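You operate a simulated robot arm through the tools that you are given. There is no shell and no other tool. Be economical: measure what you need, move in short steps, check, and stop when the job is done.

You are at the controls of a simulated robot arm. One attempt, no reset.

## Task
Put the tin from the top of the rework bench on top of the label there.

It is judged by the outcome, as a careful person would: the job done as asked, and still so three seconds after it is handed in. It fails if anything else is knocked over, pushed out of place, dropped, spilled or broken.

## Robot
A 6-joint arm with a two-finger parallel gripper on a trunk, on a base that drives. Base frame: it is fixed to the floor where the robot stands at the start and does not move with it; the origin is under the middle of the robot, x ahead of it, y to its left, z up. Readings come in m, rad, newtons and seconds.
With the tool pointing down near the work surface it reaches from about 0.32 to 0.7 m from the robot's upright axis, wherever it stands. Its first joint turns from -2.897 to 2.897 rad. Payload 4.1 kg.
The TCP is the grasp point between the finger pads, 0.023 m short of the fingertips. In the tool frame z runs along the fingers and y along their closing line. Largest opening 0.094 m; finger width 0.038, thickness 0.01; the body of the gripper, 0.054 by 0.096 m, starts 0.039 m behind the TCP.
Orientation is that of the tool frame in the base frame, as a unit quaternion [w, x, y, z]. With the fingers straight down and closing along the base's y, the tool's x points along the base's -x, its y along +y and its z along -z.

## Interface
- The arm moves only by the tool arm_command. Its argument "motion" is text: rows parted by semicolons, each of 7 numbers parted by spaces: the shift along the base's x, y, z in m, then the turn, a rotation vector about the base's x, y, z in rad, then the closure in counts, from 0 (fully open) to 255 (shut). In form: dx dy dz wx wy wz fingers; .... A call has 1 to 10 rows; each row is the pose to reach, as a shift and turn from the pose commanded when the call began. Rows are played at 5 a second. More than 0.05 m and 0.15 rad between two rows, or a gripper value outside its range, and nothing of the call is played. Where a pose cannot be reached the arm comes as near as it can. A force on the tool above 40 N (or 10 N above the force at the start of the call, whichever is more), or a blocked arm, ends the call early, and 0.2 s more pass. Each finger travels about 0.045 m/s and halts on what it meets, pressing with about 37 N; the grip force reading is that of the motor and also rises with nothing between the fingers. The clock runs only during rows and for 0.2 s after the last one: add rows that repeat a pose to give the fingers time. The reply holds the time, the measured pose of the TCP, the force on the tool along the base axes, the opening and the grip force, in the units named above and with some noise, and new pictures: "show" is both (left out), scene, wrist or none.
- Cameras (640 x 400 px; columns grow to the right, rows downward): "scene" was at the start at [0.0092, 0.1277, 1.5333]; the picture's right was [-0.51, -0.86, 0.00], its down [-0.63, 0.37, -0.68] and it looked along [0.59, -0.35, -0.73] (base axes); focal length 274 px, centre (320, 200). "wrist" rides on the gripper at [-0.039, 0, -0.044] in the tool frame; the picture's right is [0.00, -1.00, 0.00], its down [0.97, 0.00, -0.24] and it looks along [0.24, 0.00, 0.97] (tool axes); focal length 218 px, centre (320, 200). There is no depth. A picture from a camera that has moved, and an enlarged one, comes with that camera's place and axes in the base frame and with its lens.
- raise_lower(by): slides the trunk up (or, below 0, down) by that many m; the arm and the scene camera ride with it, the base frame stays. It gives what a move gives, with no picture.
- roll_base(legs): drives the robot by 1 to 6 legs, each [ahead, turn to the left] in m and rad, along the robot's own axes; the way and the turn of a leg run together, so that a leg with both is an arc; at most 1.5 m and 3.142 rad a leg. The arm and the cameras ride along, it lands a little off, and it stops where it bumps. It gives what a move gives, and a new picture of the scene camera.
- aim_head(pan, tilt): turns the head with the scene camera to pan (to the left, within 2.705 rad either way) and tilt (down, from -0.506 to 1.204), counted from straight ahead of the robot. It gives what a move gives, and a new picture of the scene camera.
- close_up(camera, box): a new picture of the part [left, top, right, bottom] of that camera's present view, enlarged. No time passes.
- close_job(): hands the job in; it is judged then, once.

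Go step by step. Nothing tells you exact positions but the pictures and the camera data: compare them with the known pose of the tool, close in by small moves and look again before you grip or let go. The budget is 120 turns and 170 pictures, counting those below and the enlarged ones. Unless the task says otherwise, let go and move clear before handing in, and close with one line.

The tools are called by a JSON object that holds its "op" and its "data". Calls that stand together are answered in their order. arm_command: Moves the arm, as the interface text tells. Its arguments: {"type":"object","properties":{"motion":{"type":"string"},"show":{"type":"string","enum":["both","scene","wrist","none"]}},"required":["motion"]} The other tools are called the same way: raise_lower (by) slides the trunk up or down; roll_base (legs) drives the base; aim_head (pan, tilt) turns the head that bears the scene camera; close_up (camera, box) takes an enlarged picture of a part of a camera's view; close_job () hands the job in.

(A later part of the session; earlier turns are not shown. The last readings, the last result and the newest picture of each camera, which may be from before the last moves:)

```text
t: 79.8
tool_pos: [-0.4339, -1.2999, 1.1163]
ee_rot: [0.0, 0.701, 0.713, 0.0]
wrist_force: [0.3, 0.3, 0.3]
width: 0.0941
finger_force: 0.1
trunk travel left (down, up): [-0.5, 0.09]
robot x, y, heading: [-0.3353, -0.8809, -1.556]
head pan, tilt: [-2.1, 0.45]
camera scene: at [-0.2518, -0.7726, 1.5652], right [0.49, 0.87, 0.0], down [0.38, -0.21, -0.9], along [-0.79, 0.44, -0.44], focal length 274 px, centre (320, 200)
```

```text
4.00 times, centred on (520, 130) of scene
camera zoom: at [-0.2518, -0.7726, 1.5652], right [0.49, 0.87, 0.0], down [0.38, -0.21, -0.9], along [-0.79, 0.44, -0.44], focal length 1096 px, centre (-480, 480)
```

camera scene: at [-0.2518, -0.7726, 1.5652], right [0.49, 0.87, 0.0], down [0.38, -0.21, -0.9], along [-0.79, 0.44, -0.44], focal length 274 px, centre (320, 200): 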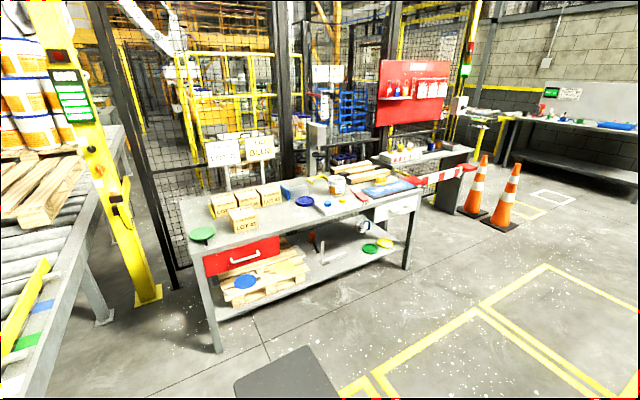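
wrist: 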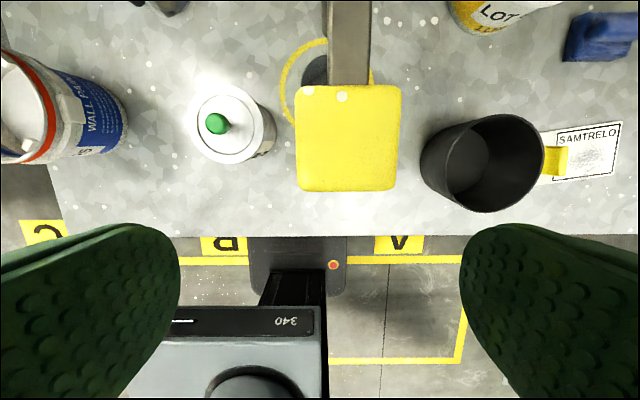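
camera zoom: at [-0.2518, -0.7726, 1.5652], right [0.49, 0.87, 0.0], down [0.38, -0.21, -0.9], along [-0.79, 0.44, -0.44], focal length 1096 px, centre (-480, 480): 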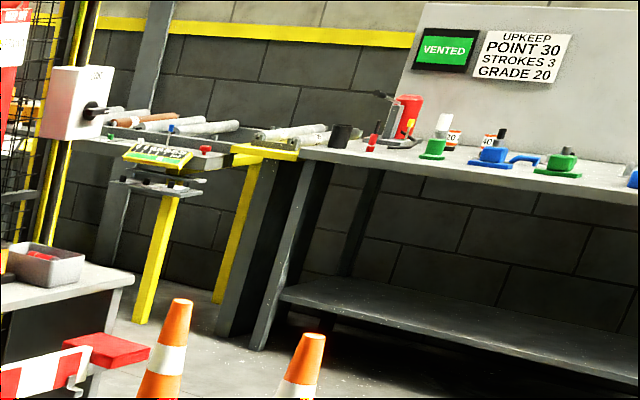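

No rework sign yet. The test bench to the left also has a tin-like object and a disc, so I'll look there.

{"op": "roll_base", "data": {"legs": [[-1.3, 0]]}}

{"op": "aim_head", "data": {"pan": 2.4, "tilt": 0.4}}

{"op": "close_up", "data": {"camera": "scene", "box": [160, 60, 480, 260]}}

```text
t: 86.3
tool_pos: [-0.4589, 0.0019, 1.1169]
ee_rot: [0.0, 0.7, 0.714, 0.0]
wrist_force: [0.0, 0.0, -0.7]
width: 0.094
finger_force: 0.0
trunk travel left (down, up): [-0.5, 0.09]
robot x, y, heading: [-0.3614, 0.4203, -1.555]
head pan, tilt: [-2.1, 0.45]
camera scene: at [-0.2769, 0.5281, 1.5652], right [0.49, 0.87, 0.0], down [0.38, -0.21, -0.9], along [-0.79, 0.44, -0.44], focal length 274 px, centre (320, 200)
```

scene: 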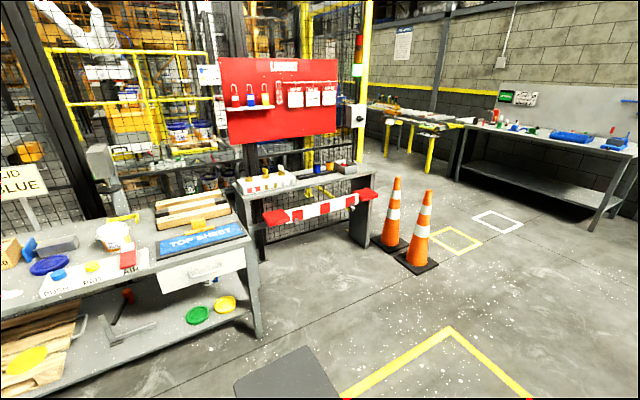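

```text
t: 89.9
tool_pos: [-0.4581, 0.0013, 1.1164]
ee_rot: [0.0, 0.701, 0.713, -0.001]
wrist_force: [0.1, -0.3, -1.0]
width: 0.0941
finger_force: 0.1
trunk travel left (down, up): [-0.5, 0.09]
robot x, y, heading: [-0.3622, 0.4167, -1.551]
head pan, tilt: [2.4, 0.4]
camera scene: at [-0.1354, 0.5526, 1.5698], right [0.75, -0.66, 0.0], down [-0.26, -0.29, -0.92], along [0.61, 0.69, -0.39], focal length 274 px, centre (320, 200)
```

scene: 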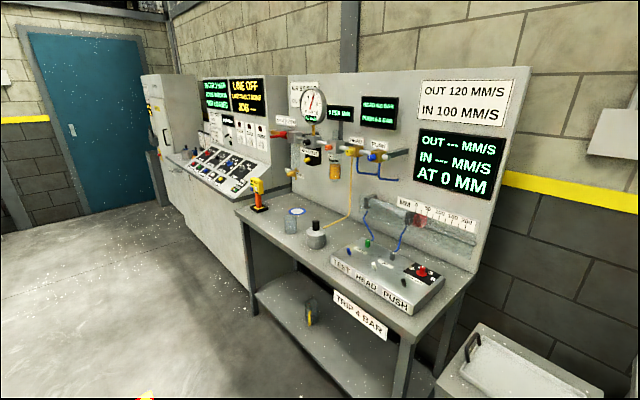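

```text
2.00 times, centred on (320, 160) of scene
camera zoom: at [-0.1354, 0.5526, 1.5698], right [0.75, -0.66, 0.0], down [-0.26, -0.29, -0.92], along [0.61, 0.69, -0.39], focal length 548 px, centre (320, 280)
```

zoom: 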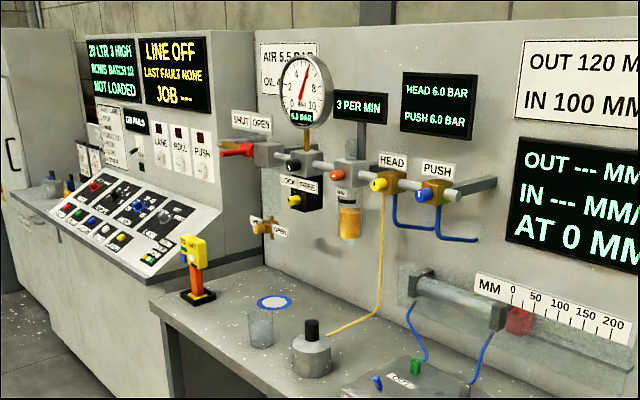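

That's a pneumatic test bench with no label. I'll look at the first bench's front and underside from here.

{"op": "aim_head", "data": {"pan": 1.0, "tilt": 0.6}}

{"op": "close_up", "data": {"camera": "scene", "box": [40, 80, 360, 280]}}

{"op": "close_up", "data": {"camera": "scene", "box": [320, 80, 640, 280]}}

```text
t: 91.5
tool_pos: [-0.4591, 0.0013, 1.1162]
ee_rot: [0.0, 0.702, 0.713, 0.0]
wrist_force: [0.5, -0.4, 0.6]
width: 0.0941
finger_force: 0.0
trunk travel left (down, up): [-0.5, 0.09]
robot x, y, heading: [-0.3586, 0.4195, -1.547]
head pan, tilt: [1.0, 0.6]
camera scene: at [-0.1214, 0.4369, 1.5516], right [-0.52, -0.85, 0.0], down [-0.48, 0.3, -0.83], along [0.7, -0.43, -0.56], focal length 274 px, centre (320, 200)
```

scene: 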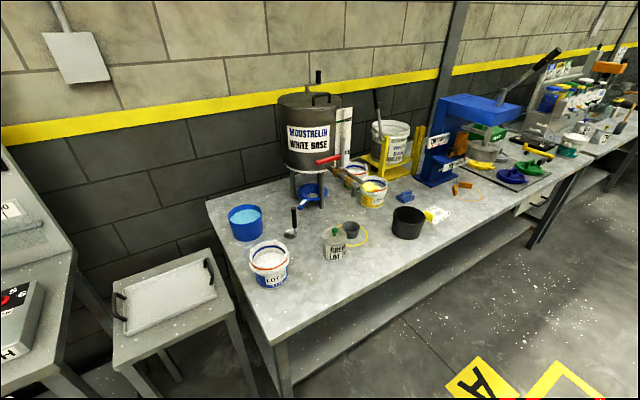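

```text
2.00 times, centred on (200, 180) of scene
camera zoom: at [-0.1214, 0.4369, 1.5516], right [-0.52, -0.85, 0.0], down [-0.48, 0.3, -0.83], along [0.7, -0.43, -0.56], focal length 548 px, centre (560, 240)
```

zoom: 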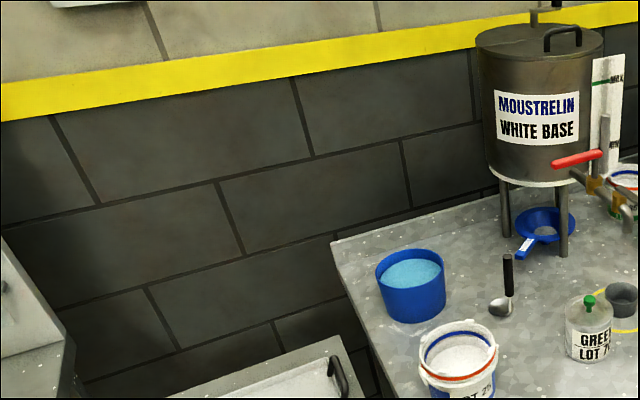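

```text
2.00 times, centred on (480, 180) of scene
camera zoom: at [-0.1214, 0.4369, 1.5516], right [-0.52, -0.85, 0.0], down [-0.48, 0.3, -0.83], along [0.7, -0.43, -0.56], focal length 548 px, centre (0, 240)
```

zoom: 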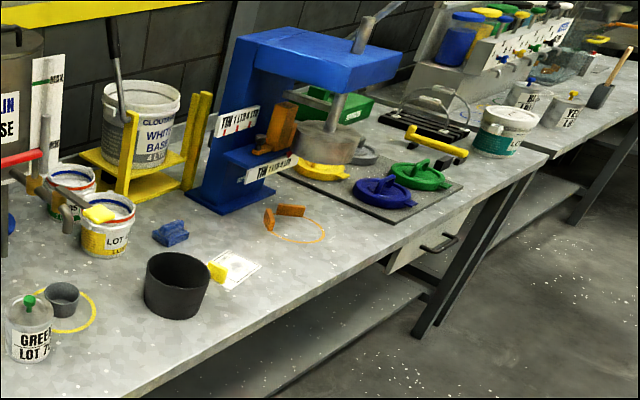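

The opposite bench (boxes, "LID BLUE") also had a white-and-orange tin and a white patch that could be a label. Looking at it closely.

{"op": "aim_head", "data": {"pan": -1.6, "tilt": 0.5}}

{"op": "close_up", "data": {"camera": "scene", "box": [180, 80, 500, 280]}}

{"op": "close_up", "data": {"camera": "scene", "box": [320, 110, 480, 210]}}

```text
t: 93.8
tool_pos: [-0.459, 0.0014, 1.1163]
ee_rot: [0.0, 0.701, 0.713, 0.0]
wrist_force: [0.0, 0.8, 0.5]
width: 0.094
finger_force: 0.1
trunk travel left (down, up): [-0.5, 0.09]
robot x, y, heading: [-0.3653, 0.4235, -1.548]
head pan, tilt: [-1.6, 0.499]
camera scene: at [-0.2877, 0.4841, 1.5607], right [0.01, 1.0, 0.0], down [0.48, -0.01, -0.88], along [-0.88, 0.01, -0.48], focal length 274 px, centre (320, 200)
```

scene: 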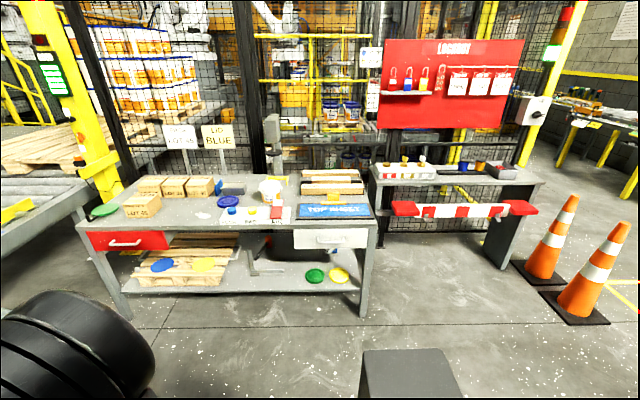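

```text
2.00 times, centred on (340, 180) of scene
camera zoom: at [-0.2877, 0.4841, 1.5607], right [0.01, 1.0, 0.0], down [0.48, -0.01, -0.88], along [-0.88, 0.01, -0.48], focal length 548 px, centre (280, 240)
```

zoom: 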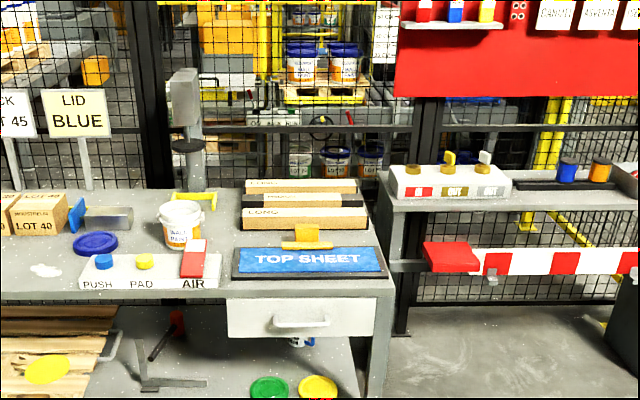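

```text
4.00 times, centred on (400, 160) of scene
camera zoom: at [-0.2877, 0.4841, 1.5607], right [0.01, 1.0, 0.0], down [0.48, -0.01, -0.88], along [-0.88, 0.01, -0.48], focal length 1096 px, centre (0, 360)
```

zoom: 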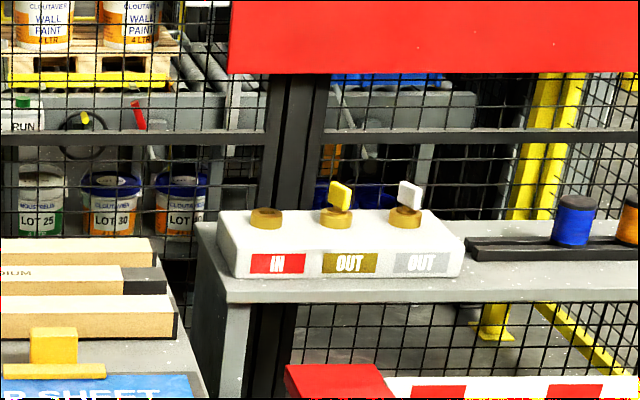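

{"op": "aim_head", "data": {"pan": -2.4, "tilt": 0.3}}

{"op": "close_up", "data": {"camera": "scene", "box": [120, 80, 440, 280]}}

```text
t: 94.9
tool_pos: [-0.4581, 0.0015, 1.1178]
ee_rot: [0.001, 0.701, 0.713, 0.0]
wrist_force: [-0.1, -0.2, -0.2]
width: 0.0939
finger_force: 0.0
trunk travel left (down, up): [-0.5, 0.09]
robot x, y, heading: [-0.3633, 0.4194, -1.552]
head pan, tilt: [-2.4, 0.3]
camera scene: at [-0.2611, 0.5507, 1.5791], right [0.72, 0.69, 0.0], down [0.2, -0.21, -0.96], along [-0.66, 0.69, -0.3], focal length 274 px, centre (320, 200)
```

scene: 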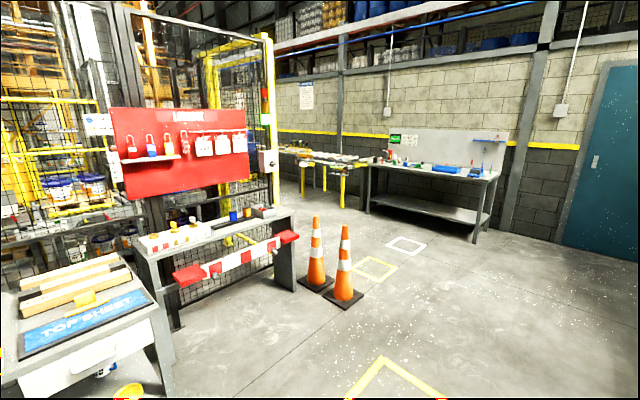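

```text
2.00 times, centred on (280, 180) of scene
camera zoom: at [-0.2611, 0.5507, 1.5791], right [0.72, 0.69, 0.0], down [0.2, -0.21, -0.96], along [-0.66, 0.69, -0.3], focal length 548 px, centre (400, 240)
```

zoom: 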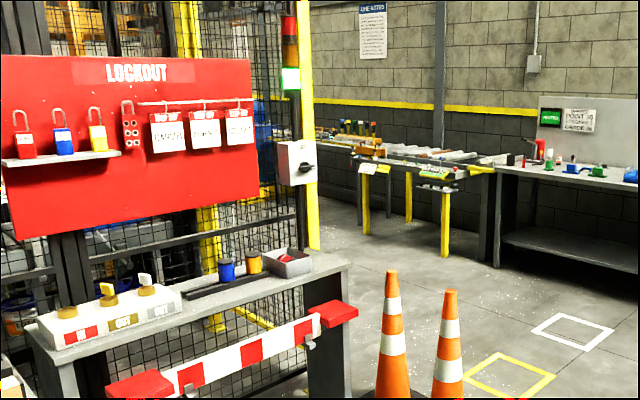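

There's more beyond the fence corner by the roller table. I'll back up further to see around it.

{"op": "roll_base", "data": {"legs": [[-1.3, 0]]}}

{"op": "aim_head", "data": {"pan": -2.1, "tilt": 0.25}}

{"op": "close_up", "data": {"camera": "scene", "box": [120, 60, 440, 260]}}

```text
t: 101.5
tool_pos: [-0.4817, 1.3036, 1.1172]
ee_rot: [0.0, 0.703, 0.711, 0.0]
wrist_force: [0.2, -0.2, 0.1]
width: 0.0941
finger_force: 0.0
trunk travel left (down, up): [-0.5, 0.09]
robot x, y, heading: [-0.3828, 1.7233, -1.558]
head pan, tilt: [-2.4, 0.3]
camera scene: at [-0.2814, 1.852, 1.5791], right [0.73, 0.69, 0.0], down [0.2, -0.22, -0.96], along [-0.65, 0.7, -0.3], focal length 274 px, centre (320, 200)
```

scene: 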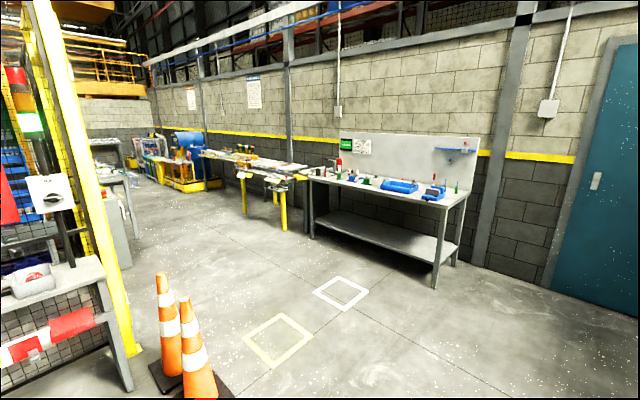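

```text
t: 102.3
tool_pos: [-0.4823, 1.3045, 1.1145]
ee_rot: [0.0, 0.703, 0.712, 0.0]
wrist_force: [-0.5, 0.2, 0.7]
width: 0.0941
finger_force: 0.1
trunk travel left (down, up): [-0.5, 0.09]
robot x, y, heading: [-0.3859, 1.7208, -1.559]
head pan, tilt: [-2.1, 0.25]
camera scene: at [-0.2987, 1.83, 1.5838], right [0.49, 0.87, 0.0], down [0.21, -0.12, -0.97], along [-0.84, 0.48, -0.25], focal length 274 px, centre (320, 200)
```

scene: 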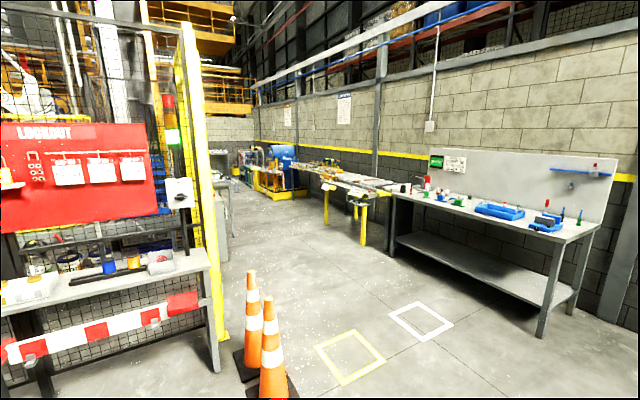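

```text
2.00 times, centred on (280, 160) of scene
camera zoom: at [-0.2987, 1.83, 1.5838], right [0.49, 0.87, 0.0], down [0.21, -0.12, -0.97], along [-0.84, 0.48, -0.25], focal length 548 px, centre (400, 280)
```

zoom: 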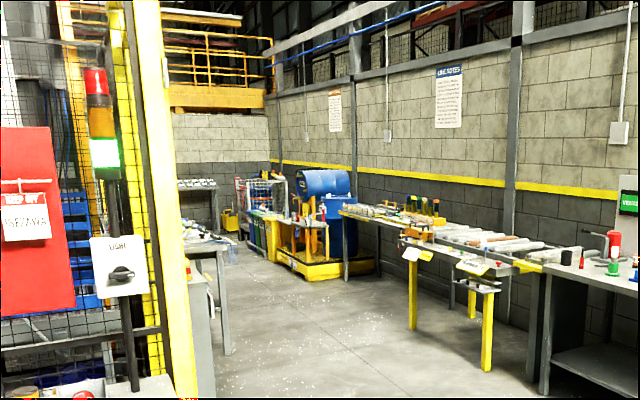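

There is another area past the fence corner with more benches. I'll drive through the gap between the cones and the upkeep bench.

{"op": "roll_base", "data": {"legs": [[-1.5, 0], [0, -1.584], [1.5, 0]]}}

{"op": "aim_head", "data": {"pan": 0.1, "tilt": 0.3}}

{"op": "close_up", "data": {"camera": "scene", "box": [160, 100, 480, 300]}}

```text
t: 120.6
tool_pos: [-2.3196, 3.3296, 1.1171]
ee_rot: [0.0, 1.0, -0.004, 0.001]
wrist_force: [-0.2, 0.4, -0.7]
width: 0.0939
finger_force: 0.0
trunk travel left (down, up): [-0.5, 0.09]
robot x, y, heading: [-1.9022, 3.2202, 3.135]
head pan, tilt: [-2.1, 0.25]
camera scene: at [-1.7962, 3.1349, 1.5838], right [0.86, -0.51, 0.0], down [-0.13, -0.21, -0.97], along [0.5, 0.83, -0.25], focal length 274 px, centre (320, 200)
```

scene: 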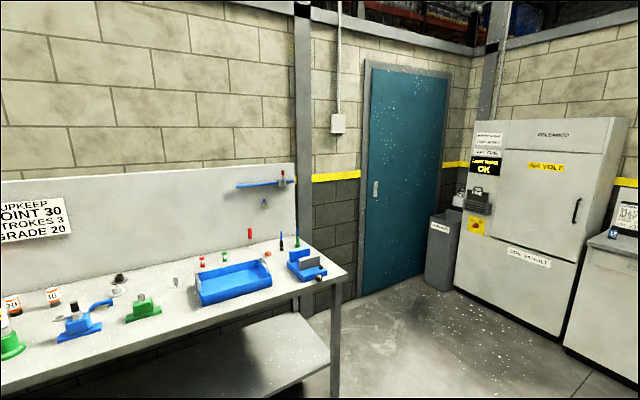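

```text
t: 122.6
tool_pos: [-2.3186, 3.33, 1.1172]
ee_rot: [0.0, 1.0, -0.004, -0.001]
wrist_force: [0.4, 0.3, -1.0]
width: 0.0938
finger_force: 0.0
trunk travel left (down, up): [-0.5, 0.09]
robot x, y, heading: [-1.903, 3.222, 3.136]
head pan, tilt: [0.099, 0.3]
camera scene: at [-1.9368, 3.0461, 1.5791], right [-0.09, 1.0, 0.0], down [0.29, 0.03, -0.96], along [-0.95, -0.09, -0.3], focal length 274 px, centre (320, 200)
```

scene: 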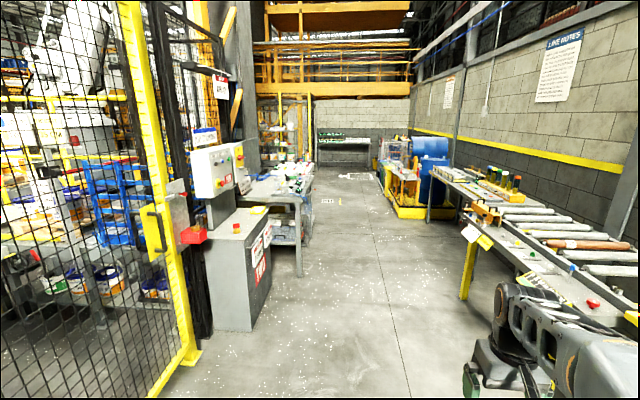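

```text
2.00 times, centred on (320, 200) of scene
camera zoom: at [-1.9368, 3.0461, 1.5791], right [-0.09, 1.0, 0.0], down [0.29, 0.03, -0.96], along [-0.95, -0.09, -0.3], focal length 548 px, centre (320, 200)
```

zoom: 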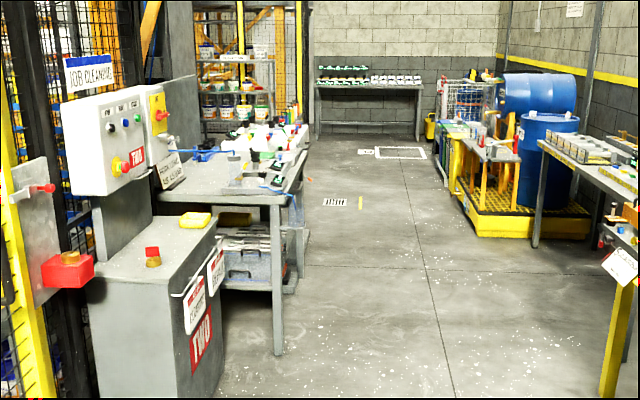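

More benches ahead; continuing along this aisle.

{"op": "roll_base", "data": {"legs": [[1.4, 0]]}}

{"op": "aim_head", "data": {"pan": 0.7, "tilt": 0.45}}

{"op": "aim_head", "data": {"pan": -0.6, "tilt": 0.4}}

```text
t: 129.7
tool_pos: [-3.7283, 3.3506, 1.1167]
ee_rot: [0.0, 1.0, -0.009, 0.0]
wrist_force: [-0.9, 0.7, 0.3]
width: 0.094
finger_force: 0.1
trunk travel left (down, up): [-0.5, 0.09]
robot x, y, heading: [-3.3128, 3.2398, 3.13]
head pan, tilt: [0.099, 0.3]
camera scene: at [-3.3478, 3.0633, 1.5791], right [-0.08, 1.0, 0.0], down [0.29, 0.02, -0.96], along [-0.95, -0.08, -0.3], focal length 274 px, centre (320, 200)
```

scene: 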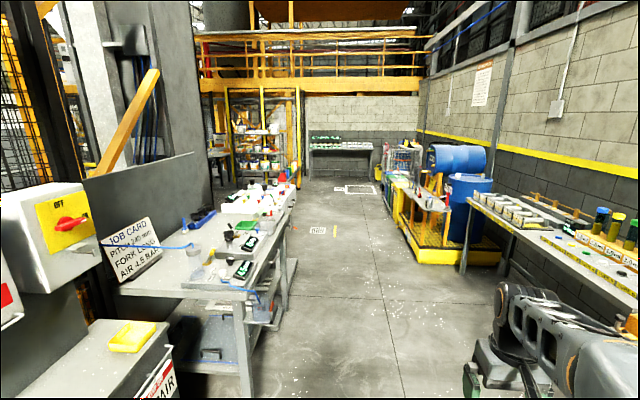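

```text
t: 130.7
tool_pos: [-3.7281, 3.3503, 1.1166]
ee_rot: [0.0, 1.0, -0.009, 0.0]
wrist_force: [-1.0, 0.3, -1.0]
width: 0.0939
finger_force: 0.0
trunk travel left (down, up): [-0.5, 0.09]
robot x, y, heading: [-3.313, 3.2389, 3.13]
head pan, tilt: [0.7, 0.45]
camera scene: at [-3.3259, 3.0131, 1.5652], right [-0.63, 0.78, 0.0], down [0.34, 0.27, -0.9], along [-0.7, -0.57, -0.44], focal length 274 px, centre (320, 200)
```

scene: 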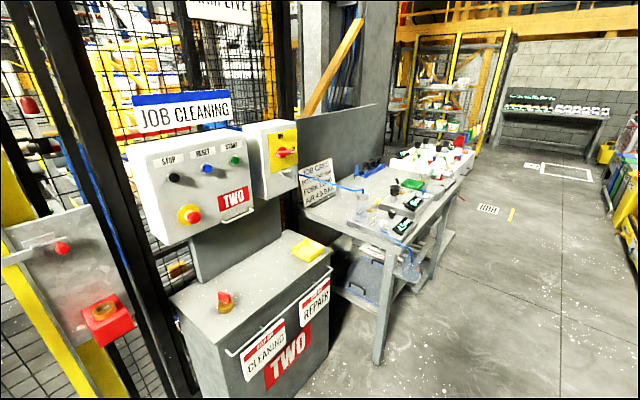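

```text
t: 132.1
tool_pos: [-3.7279, 3.3497, 1.1176]
ee_rot: [0.0, 1.0, -0.009, 0.0]
wrist_force: [0.3, -1.2, -0.2]
width: 0.0939
finger_force: 0.1
trunk travel left (down, up): [-0.5, 0.09]
robot x, y, heading: [-3.3097, 3.2399, 3.126]
head pan, tilt: [-0.6, 0.4]
camera scene: at [-3.3302, 3.1246, 1.5698], right [0.58, 0.82, 0.0], down [0.32, -0.22, -0.92], along [-0.75, 0.53, -0.39], focal length 274 px, centre (320, 200)
```

scene: 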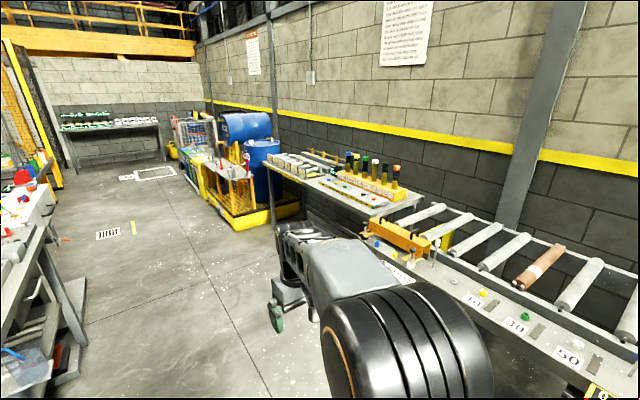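

{"op": "aim_head", "data": {"pan": 0.2, "tilt": 0.25}}

{"op": "close_up", "data": {"camera": "scene", "box": [200, 80, 440, 230]}}

{"op": "close_up", "data": {"camera": "scene", "box": [420, 100, 580, 200]}}

```text
t: 133.2
tool_pos: [-3.7269, 3.35, 1.1167]
ee_rot: [0.0, 1.0, -0.009, 0.0]
wrist_force: [0.1, 0.0, 0.2]
width: 0.0939
finger_force: 0.1
trunk travel left (down, up): [-0.5, 0.09]
robot x, y, heading: [-3.3127, 3.2382, 3.125]
head pan, tilt: [0.201, 0.25]
camera scene: at [-3.3464, 3.054, 1.5838], right [-0.18, 0.98, 0.0], down [0.24, 0.05, -0.97], along [-0.95, -0.18, -0.25], focal length 274 px, centre (320, 200)
```

scene: 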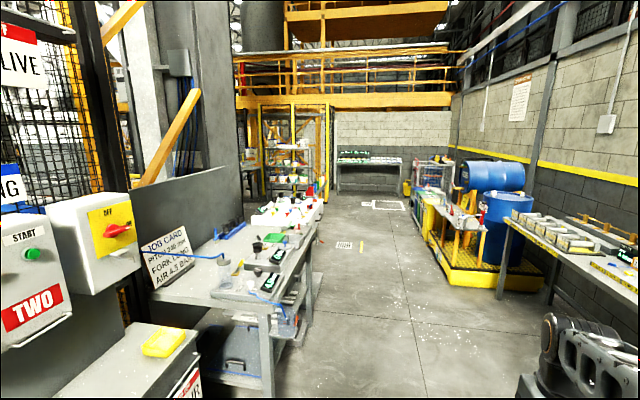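

```text
2.67 times, centred on (320, 155) of scene
camera zoom: at [-3.3464, 3.054, 1.5838], right [-0.18, 0.98, 0.0], down [0.24, 0.05, -0.97], along [-0.95, -0.18, -0.25], focal length 731 px, centre (320, 320)
```

zoom: 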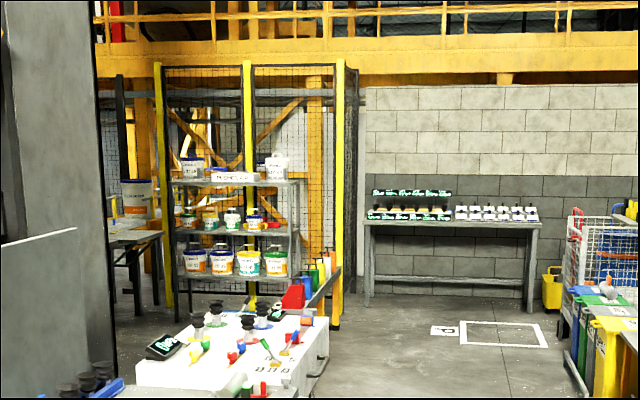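

```text
4.00 times, centred on (500, 150) of scene
camera zoom: at [-3.3464, 3.054, 1.5838], right [-0.18, 0.98, 0.0], down [0.24, 0.05, -0.97], along [-0.95, -0.18, -0.25], focal length 1096 px, centre (-400, 400)
```

zoom: 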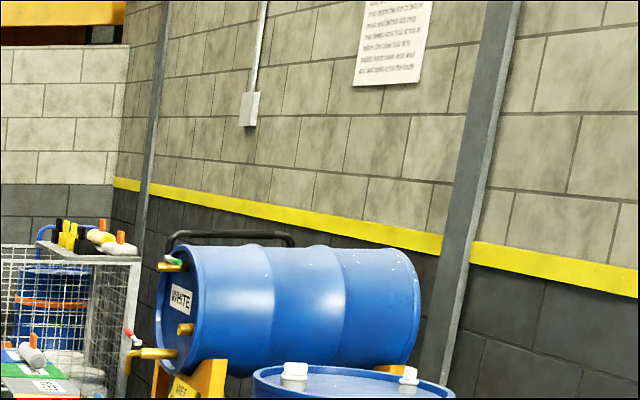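

A pail rack and another dark-topped bench with a tin appear behind the column at the far left. Driving on.

{"op": "roll_base", "data": {"legs": [[1.5, 0], [0.9, 0]]}}

{"op": "aim_head", "data": {"pan": 0.5, "tilt": 0.3}}

{"op": "close_up", "data": {"camera": "scene", "box": [120, 100, 440, 300]}}

```text
t: 145.1
tool_pos: [-6.1413, 3.3971, 1.1159]
ee_rot: [0.0, 1.0, -0.009, 0.0]
wrist_force: [-0.1, -1.0, -0.1]
width: 0.0942
finger_force: 0.1
trunk travel left (down, up): [-0.5, 0.09]
robot x, y, heading: [-5.7285, 3.2833, 3.12]
head pan, tilt: [0.201, 0.25]
camera scene: at [-5.7618, 3.0989, 1.5838], right [-0.18, 0.98, 0.0], down [0.24, 0.04, -0.97], along [-0.95, -0.17, -0.25], focal length 274 px, centre (320, 200)
```

scene: 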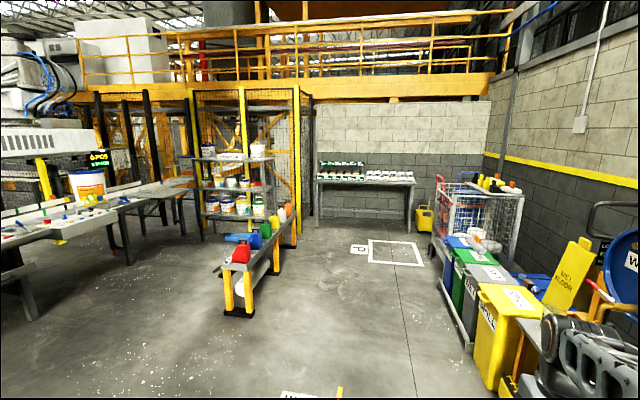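

```text
t: 145.9
tool_pos: [-6.1426, 3.3962, 1.1164]
ee_rot: [0.0, 1.0, -0.011, 0.001]
wrist_force: [-0.4, -0.1, 0.2]
width: 0.0938
finger_force: 0.0
trunk travel left (down, up): [-0.5, 0.09]
robot x, y, heading: [-5.7265, 3.2835, 3.121]
head pan, tilt: [0.499, 0.3]
camera scene: at [-5.7526, 3.0727, 1.5791], right [-0.46, 0.89, 0.0], down [0.26, 0.14, -0.96], along [-0.85, -0.44, -0.3], focal length 274 px, centre (320, 200)
```

scene: 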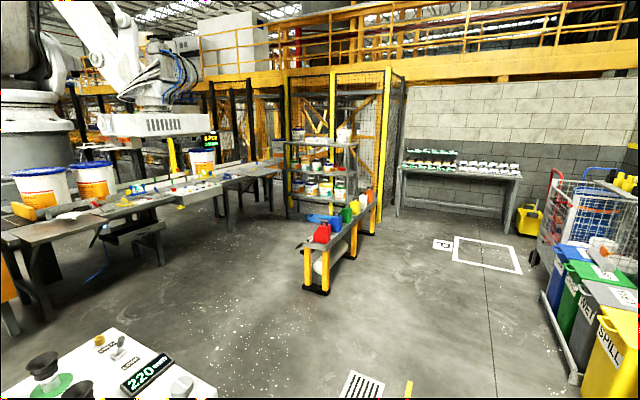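

```text
2.00 times, centred on (280, 200) of scene
camera zoom: at [-5.7526, 3.0727, 1.5791], right [-0.46, 0.89, 0.0], down [0.26, 0.14, -0.96], along [-0.85, -0.44, -0.3], focal length 548 px, centre (400, 200)
```

zoom: 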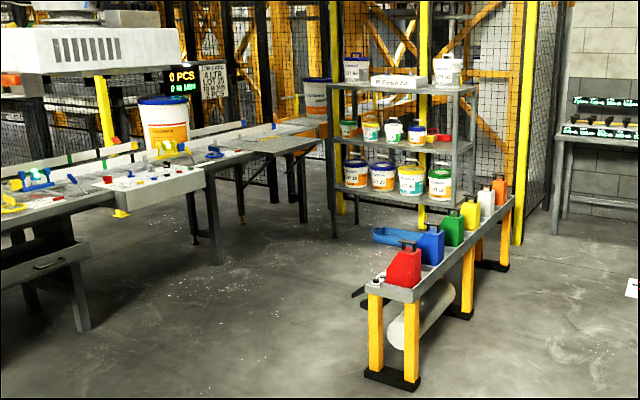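

This is a capping/packing line. I'll look left from here for other benches.

{"op": "aim_head", "data": {"pan": 1.2, "tilt": 0.3}}

{"op": "aim_head", "data": {"pan": 2.0, "tilt": 0.4}}

{"op": "aim_head", "data": {"pan": -1.2, "tilt": 0.3}}

```text
t: 147.0
tool_pos: [-6.1416, 3.3967, 1.116]
ee_rot: [-0.001, 1.0, -0.011, 0.0]
wrist_force: [0.2, 0.0, 0.2]
width: 0.0941
finger_force: 0.0
trunk travel left (down, up): [-0.5, 0.09]
robot x, y, heading: [-5.7279, 3.2852, 3.123]
head pan, tilt: [1.201, 0.3]
camera scene: at [-5.7053, 3.0294, 1.5791], right [-0.92, 0.38, 0.0], down [0.11, 0.27, -0.96], along [-0.36, -0.88, -0.3], focal length 274 px, centre (320, 200)
```

scene: 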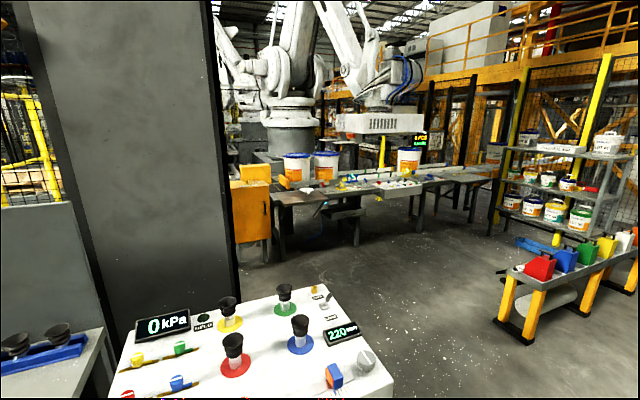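

```text
t: 148.1
tool_pos: [-6.1416, 3.3969, 1.1171]
ee_rot: [0.0, 1.0, -0.011, -0.001]
wrist_force: [0.5, -0.3, 0.1]
width: 0.0938
finger_force: 0.0
trunk travel left (down, up): [-0.5, 0.09]
robot x, y, heading: [-5.7276, 3.2863, 3.121]
head pan, tilt: [2.0, 0.4]
camera scene: at [-5.6329, 3.0307, 1.5698], right [-0.92, -0.4, 0.0], down [-0.15, 0.36, -0.92], along [0.37, -0.85, -0.39], focal length 274 px, centre (320, 200)
```

scene: 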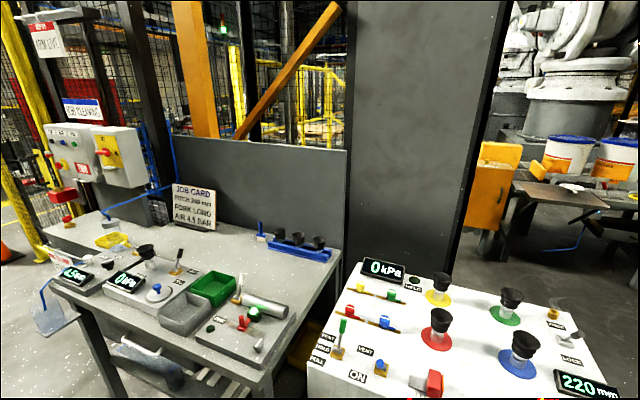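

```text
t: 150.8
tool_pos: [-6.1427, 3.3968, 1.1162]
ee_rot: [0.0, 1.0, -0.01, 0.0]
wrist_force: [0.3, 0.0, -0.2]
width: 0.094
finger_force: 0.0
trunk travel left (down, up): [-0.5, 0.09]
robot x, y, heading: [-5.7307, 3.2847, 3.128]
head pan, tilt: [-1.201, 0.3]
camera scene: at [-5.7019, 3.2034, 1.5791], right [0.94, 0.34, 0.0], down [0.1, -0.28, -0.96], along [-0.33, 0.9, -0.3], focal length 274 px, centre (320, 200)
```

scene: 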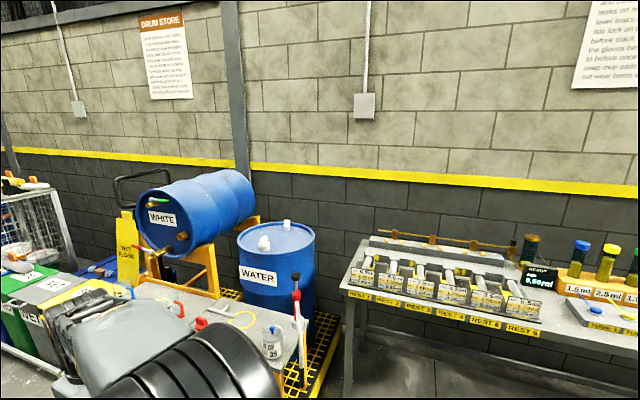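

{"op": "close_up", "data": {"camera": "scene", "box": [130, 260, 330, 385]}}

{"op": "roll_base", "data": {"legs": [[0.7, 0]]}}

{"op": "aim_head", "data": {"pan": 1.3, "tilt": 0.25}}

{"op": "close_up", "data": {"camera": "scene", "box": [80, 80, 400, 280]}}

```text
3.20 times, centred on (230, 322) of scene
camera zoom: at [-5.7019, 3.2034, 1.5791], right [0.94, 0.34, 0.0], down [0.1, -0.28, -0.96], along [-0.33, 0.9, -0.3], focal length 877 px, centre (608, -192)
```

zoom: 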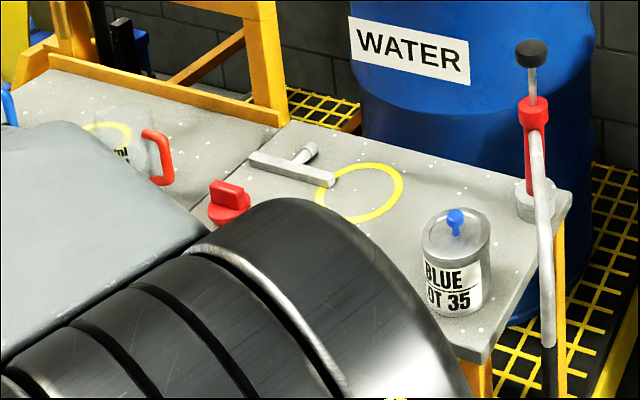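

```text
t: 154.6
tool_pos: [-6.8361, 3.4107, 1.1164]
ee_rot: [0.0, 1.0, -0.012, 0.001]
wrist_force: [-0.7, 0.2, 0.0]
width: 0.0936
finger_force: 0.0
trunk travel left (down, up): [-0.5, 0.09]
robot x, y, heading: [-6.4203, 3.2971, 3.121]
head pan, tilt: [-1.201, 0.3]
camera scene: at [-6.397, 3.2174, 1.5791], right [0.94, 0.34, 0.0], down [0.1, -0.28, -0.96], along [-0.33, 0.9, -0.3], focal length 274 px, centre (320, 200)
```

scene: 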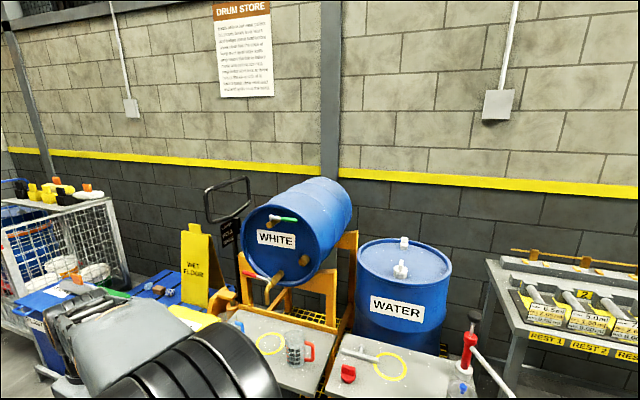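

```text
t: 156.9
tool_pos: [-6.8363, 3.411, 1.1166]
ee_rot: [0.0, 1.0, -0.011, 0.0]
wrist_force: [0.0, 0.1, 0.9]
width: 0.0938
finger_force: 0.1
trunk travel left (down, up): [-0.5, 0.09]
robot x, y, heading: [-6.4218, 3.2962, 3.117]
head pan, tilt: [1.3, 0.25]
camera scene: at [-6.3918, 3.0403, 1.5838], right [-0.96, 0.29, 0.0], down [0.07, 0.24, -0.97], along [-0.28, -0.93, -0.25], focal length 274 px, centre (320, 200)
```

scene: 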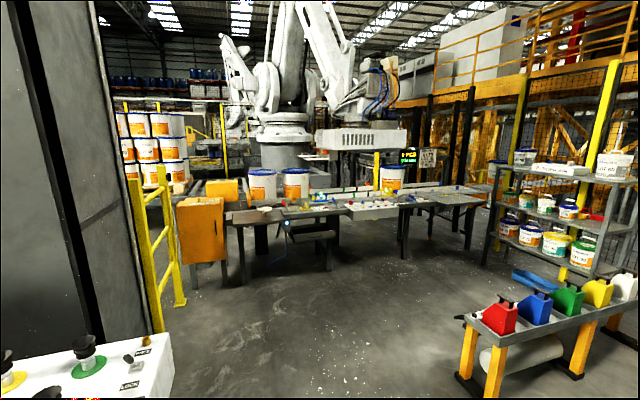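

```text
2.00 times, centred on (240, 180) of scene
camera zoom: at [-6.3918, 3.0403, 1.5838], right [-0.96, 0.29, 0.0], down [0.07, 0.24, -0.97], along [-0.28, -0.93, -0.25], focal length 548 px, centre (480, 240)
```

zoom: 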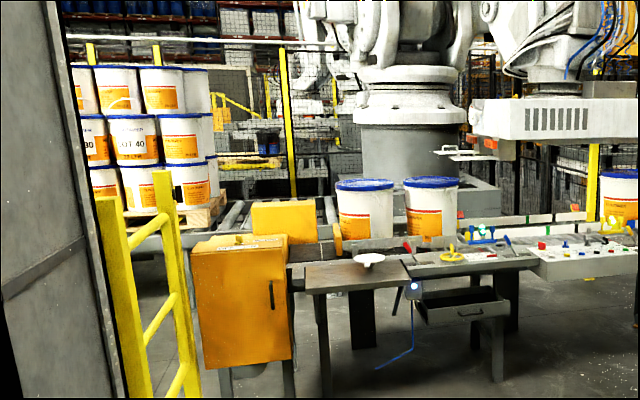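

{"op": "close_up", "data": {"camera": "scene", "box": [480, 120, 640, 220]}}

{"op": "aim_head", "data": {"pan": 0.2, "tilt": 0.3}}

{"op": "close_up", "data": {"camera": "scene", "box": [120, 100, 440, 300]}}

```text
4.00 times, centred on (560, 170) of scene
camera zoom: at [-6.3918, 3.0403, 1.5838], right [-0.96, 0.29, 0.0], down [0.07, 0.24, -0.97], along [-0.28, -0.93, -0.25], focal length 1096 px, centre (-640, 320)
```

zoom: 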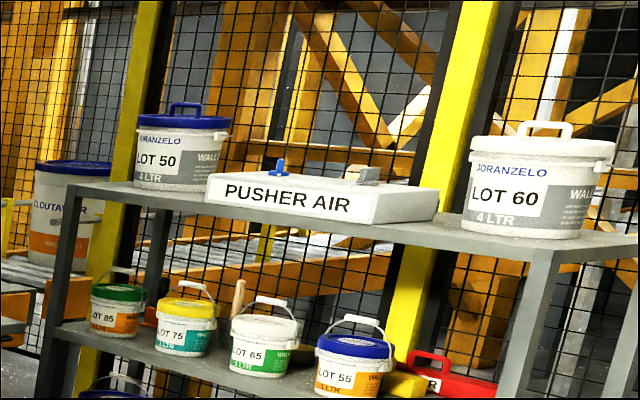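

```text
t: 158.2
tool_pos: [-6.8381, 3.4113, 1.1159]
ee_rot: [0.0, 1.0, -0.011, 0.0]
wrist_force: [0.3, -0.4, 0.1]
width: 0.094
finger_force: 0.2
trunk travel left (down, up): [-0.5, 0.09]
robot x, y, heading: [-6.4216, 3.2985, 3.123]
head pan, tilt: [0.201, 0.3]
camera scene: at [-6.4568, 3.1129, 1.5791], right [-0.18, 0.98, 0.0], down [0.29, 0.05, -0.96], along [-0.94, -0.17, -0.3], focal length 274 px, centre (320, 200)
```

scene: 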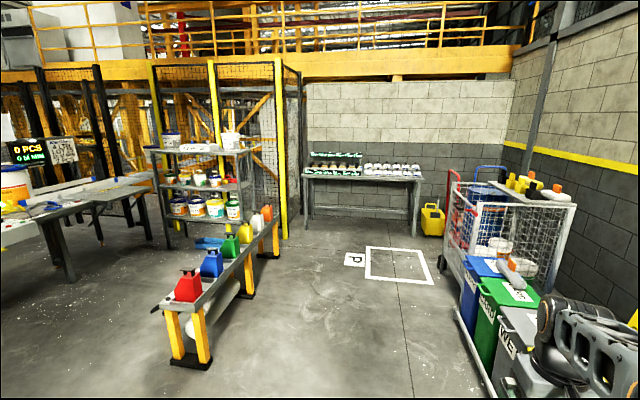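

```text
2.00 times, centred on (280, 200) of scene
camera zoom: at [-6.4568, 3.1129, 1.5791], right [-0.18, 0.98, 0.0], down [0.29, 0.05, -0.96], along [-0.94, -0.17, -0.3], focal length 548 px, centre (400, 200)
```

zoom: 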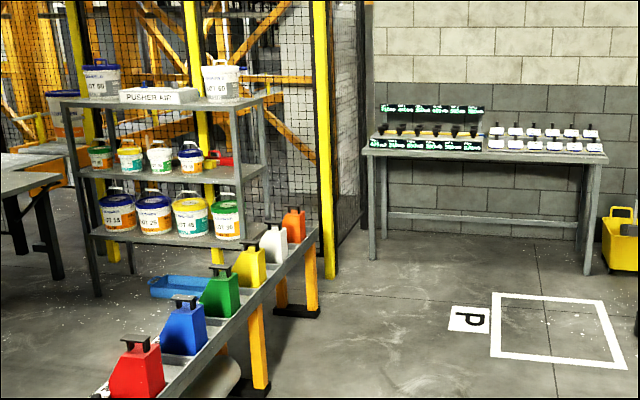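

The press sign "TIN 1 LTR 4 LTR" suggests "tin" means the LOT pails, and this end holds racks and services, not a rework bench. I'll drive back and inspect the bench with LOT 95 (a tin on top and another on its shelf) in detail.

{"op": "roll_base", "data": {"legs": [[-1.5, 0], [-1.5, 0], [-1.5, 0], [-1.5, 0]]}}

```text
t: 186.9
tool_pos: [-0.8074, 3.3136, 1.1174]
ee_rot: [0.0, 1.0, -0.003, 0.0]
wrist_force: [0.0, -0.6, -0.9]
width: 0.0943
finger_force: 0.0
trunk travel left (down, up): [-0.5, 0.09]
robot x, y, heading: [-0.3901, 3.2104, 3.133]
head pan, tilt: [0.201, 0.3]
camera scene: at [-0.4223, 3.0224, 1.5791], right [-0.2, 0.98, 0.0], down [0.29, 0.06, -0.96], along [-0.94, -0.19, -0.3], focal length 274 px, centre (320, 200)
```

scene: 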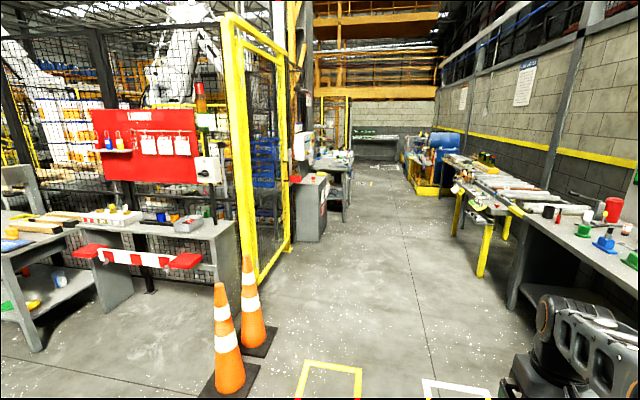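

{"op": "roll_base", "data": {"legs": [[0, 1.592], [1.5, 0], [1.5, 0], [1.5, 0], [1.5, 0]]}}

{"op": "aim_head", "data": {"pan": 0.6, "tilt": 0.5}}

```text
t: 219.3
tool_pos: [-0.2398, -3.2207, 1.1174]
ee_rot: [0.001, 0.686, 0.727, 0.0]
wrist_force: [-0.2, 0.0, -0.3]
width: 0.0944
finger_force: 0.1
trunk travel left (down, up): [-0.5, 0.09]
robot x, y, heading: [-0.1572, -2.7931, -1.512]
head pan, tilt: [0.201, 0.3]
camera scene: at [0.0266, -2.8184, 1.5791], right [-0.97, -0.26, 0.0], down [-0.08, 0.29, -0.96], along [0.25, -0.92, -0.3], focal length 274 px, centre (320, 200)
```

scene: 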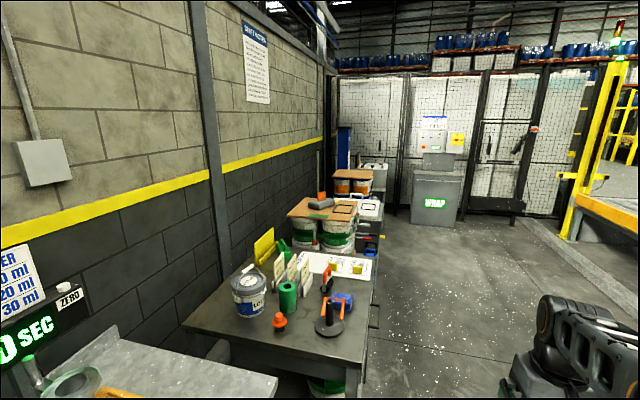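

```text
t: 220.2
tool_pos: [-0.2394, -3.2194, 1.1165]
ee_rot: [-0.001, 0.686, 0.727, 0.0]
wrist_force: [0.6, -0.3, 0.0]
width: 0.0941
finger_force: 0.1
trunk travel left (down, up): [-0.5, 0.09]
robot x, y, heading: [-0.161, -2.7963, -1.509]
head pan, tilt: [0.6, 0.499]
camera scene: at [0.0583, -2.8001, 1.5607], right [-0.79, -0.61, 0.0], down [-0.29, 0.38, -0.88], along [0.54, -0.69, -0.48], focal length 274 px, centre (320, 200)
```

scene: 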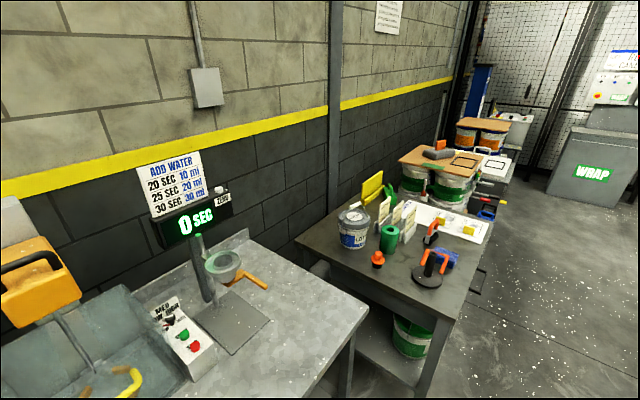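

{"op": "roll_base", "data": {"legs": [[0.7, -0.25], [0.6, 0.18]]}}

{"op": "aim_head", "data": {"pan": 1.4, "tilt": 0.6}}

{"op": "close_up", "data": {"camera": "scene", "box": [200, 130, 440, 280]}}

```text
t: 227.1
tool_pos: [-0.3765, -4.5093, 1.1157]
ee_rot: [0.0, 0.711, 0.703, 0.0]
wrist_force: [0.5, -0.4, 0.6]
width: 0.0939
finger_force: 0.0
trunk travel left (down, up): [-0.5, 0.09]
robot x, y, heading: [-0.2666, -4.093, -1.581]
head pan, tilt: [0.6, 0.499]
camera scene: at [-0.0507, -4.1123, 1.5607], right [-0.83, -0.56, 0.0], down [-0.27, 0.4, -0.88], along [0.49, -0.73, -0.48], focal length 274 px, centre (320, 200)
```

scene: 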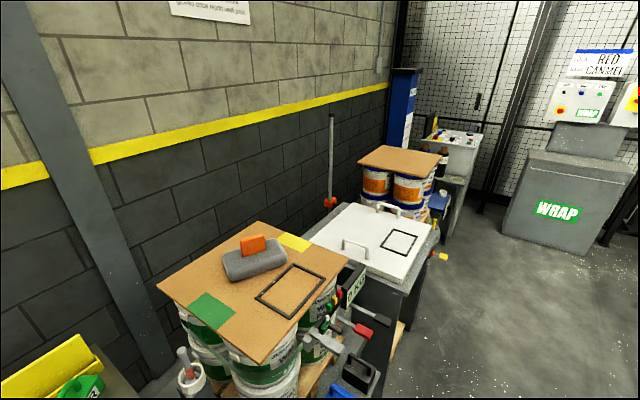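

```text
t: 228.2
tool_pos: [-0.3776, -4.5105, 1.1175]
ee_rot: [0.0, 0.711, 0.703, 0.0]
wrist_force: [0.4, 0.3, 1.0]
width: 0.0944
finger_force: 0.0
trunk travel left (down, up): [-0.5, 0.09]
robot x, y, heading: [-0.2682, -4.0976, -1.584]
head pan, tilt: [1.4, 0.6]
camera scene: at [-0.0144, -4.0525, 1.5516], right [-0.18, -0.98, 0.0], down [-0.56, 0.1, -0.83], along [0.81, -0.15, -0.56], focal length 274 px, centre (320, 200)
```

scene: 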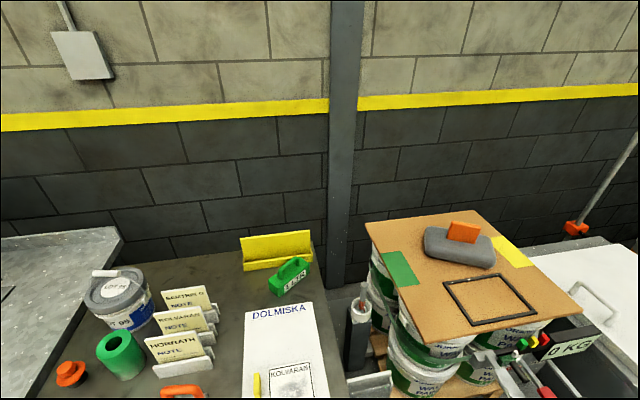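

```text
2.67 times, centred on (320, 205) of scene
camera zoom: at [-0.0144, -4.0525, 1.5516], right [-0.18, -0.98, 0.0], down [-0.56, 0.1, -0.83], along [0.81, -0.15, -0.56], focal length 731 px, centre (320, 187)
```

zoom: 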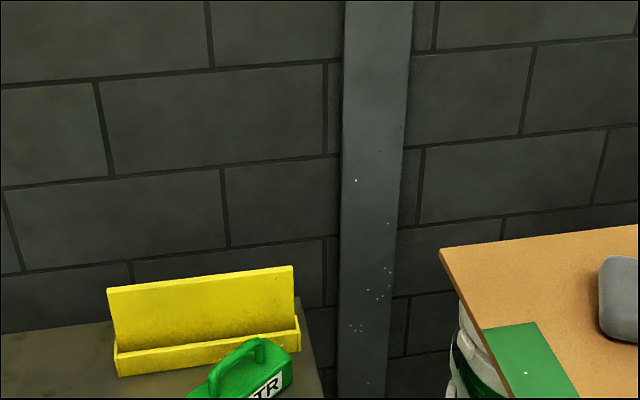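

{"op": "aim_head", "data": {"pan": 1.5, "tilt": 1.0}}

{"op": "close_up", "data": {"camera": "scene", "box": [120, 80, 440, 280]}}

```text
t: 229.1
tool_pos: [-0.377, -4.5102, 1.1163]
ee_rot: [0.0, 0.711, 0.703, 0.0]
wrist_force: [-0.7, 0.2, -0.3]
width: 0.0939
finger_force: 0.0
trunk travel left (down, up): [-0.5, 0.09]
robot x, y, heading: [-0.2668, -4.0933, -1.58]
head pan, tilt: [1.499, 1.0]
camera scene: at [-0.0319, -4.0422, 1.5197], right [-0.08, -1.0, 0.0], down [-0.84, 0.07, -0.54], along [0.54, -0.04, -0.84], focal length 274 px, centre (320, 200)
```

scene: 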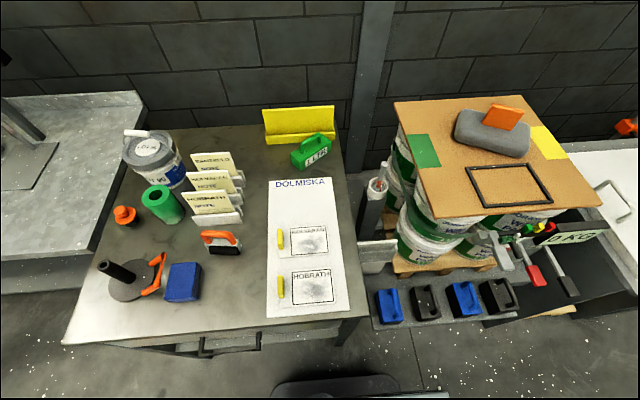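

```text
2.00 times, centred on (280, 180) of scene
camera zoom: at [-0.0319, -4.0422, 1.5197], right [-0.08, -1.0, 0.0], down [-0.84, 0.07, -0.54], along [0.54, -0.04, -0.84], focal length 548 px, centre (400, 240)
```

zoom: 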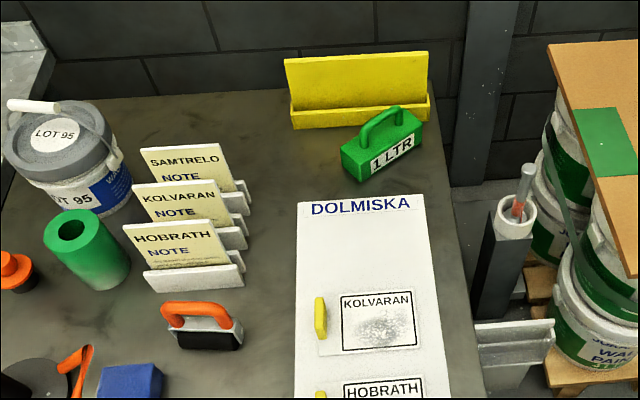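

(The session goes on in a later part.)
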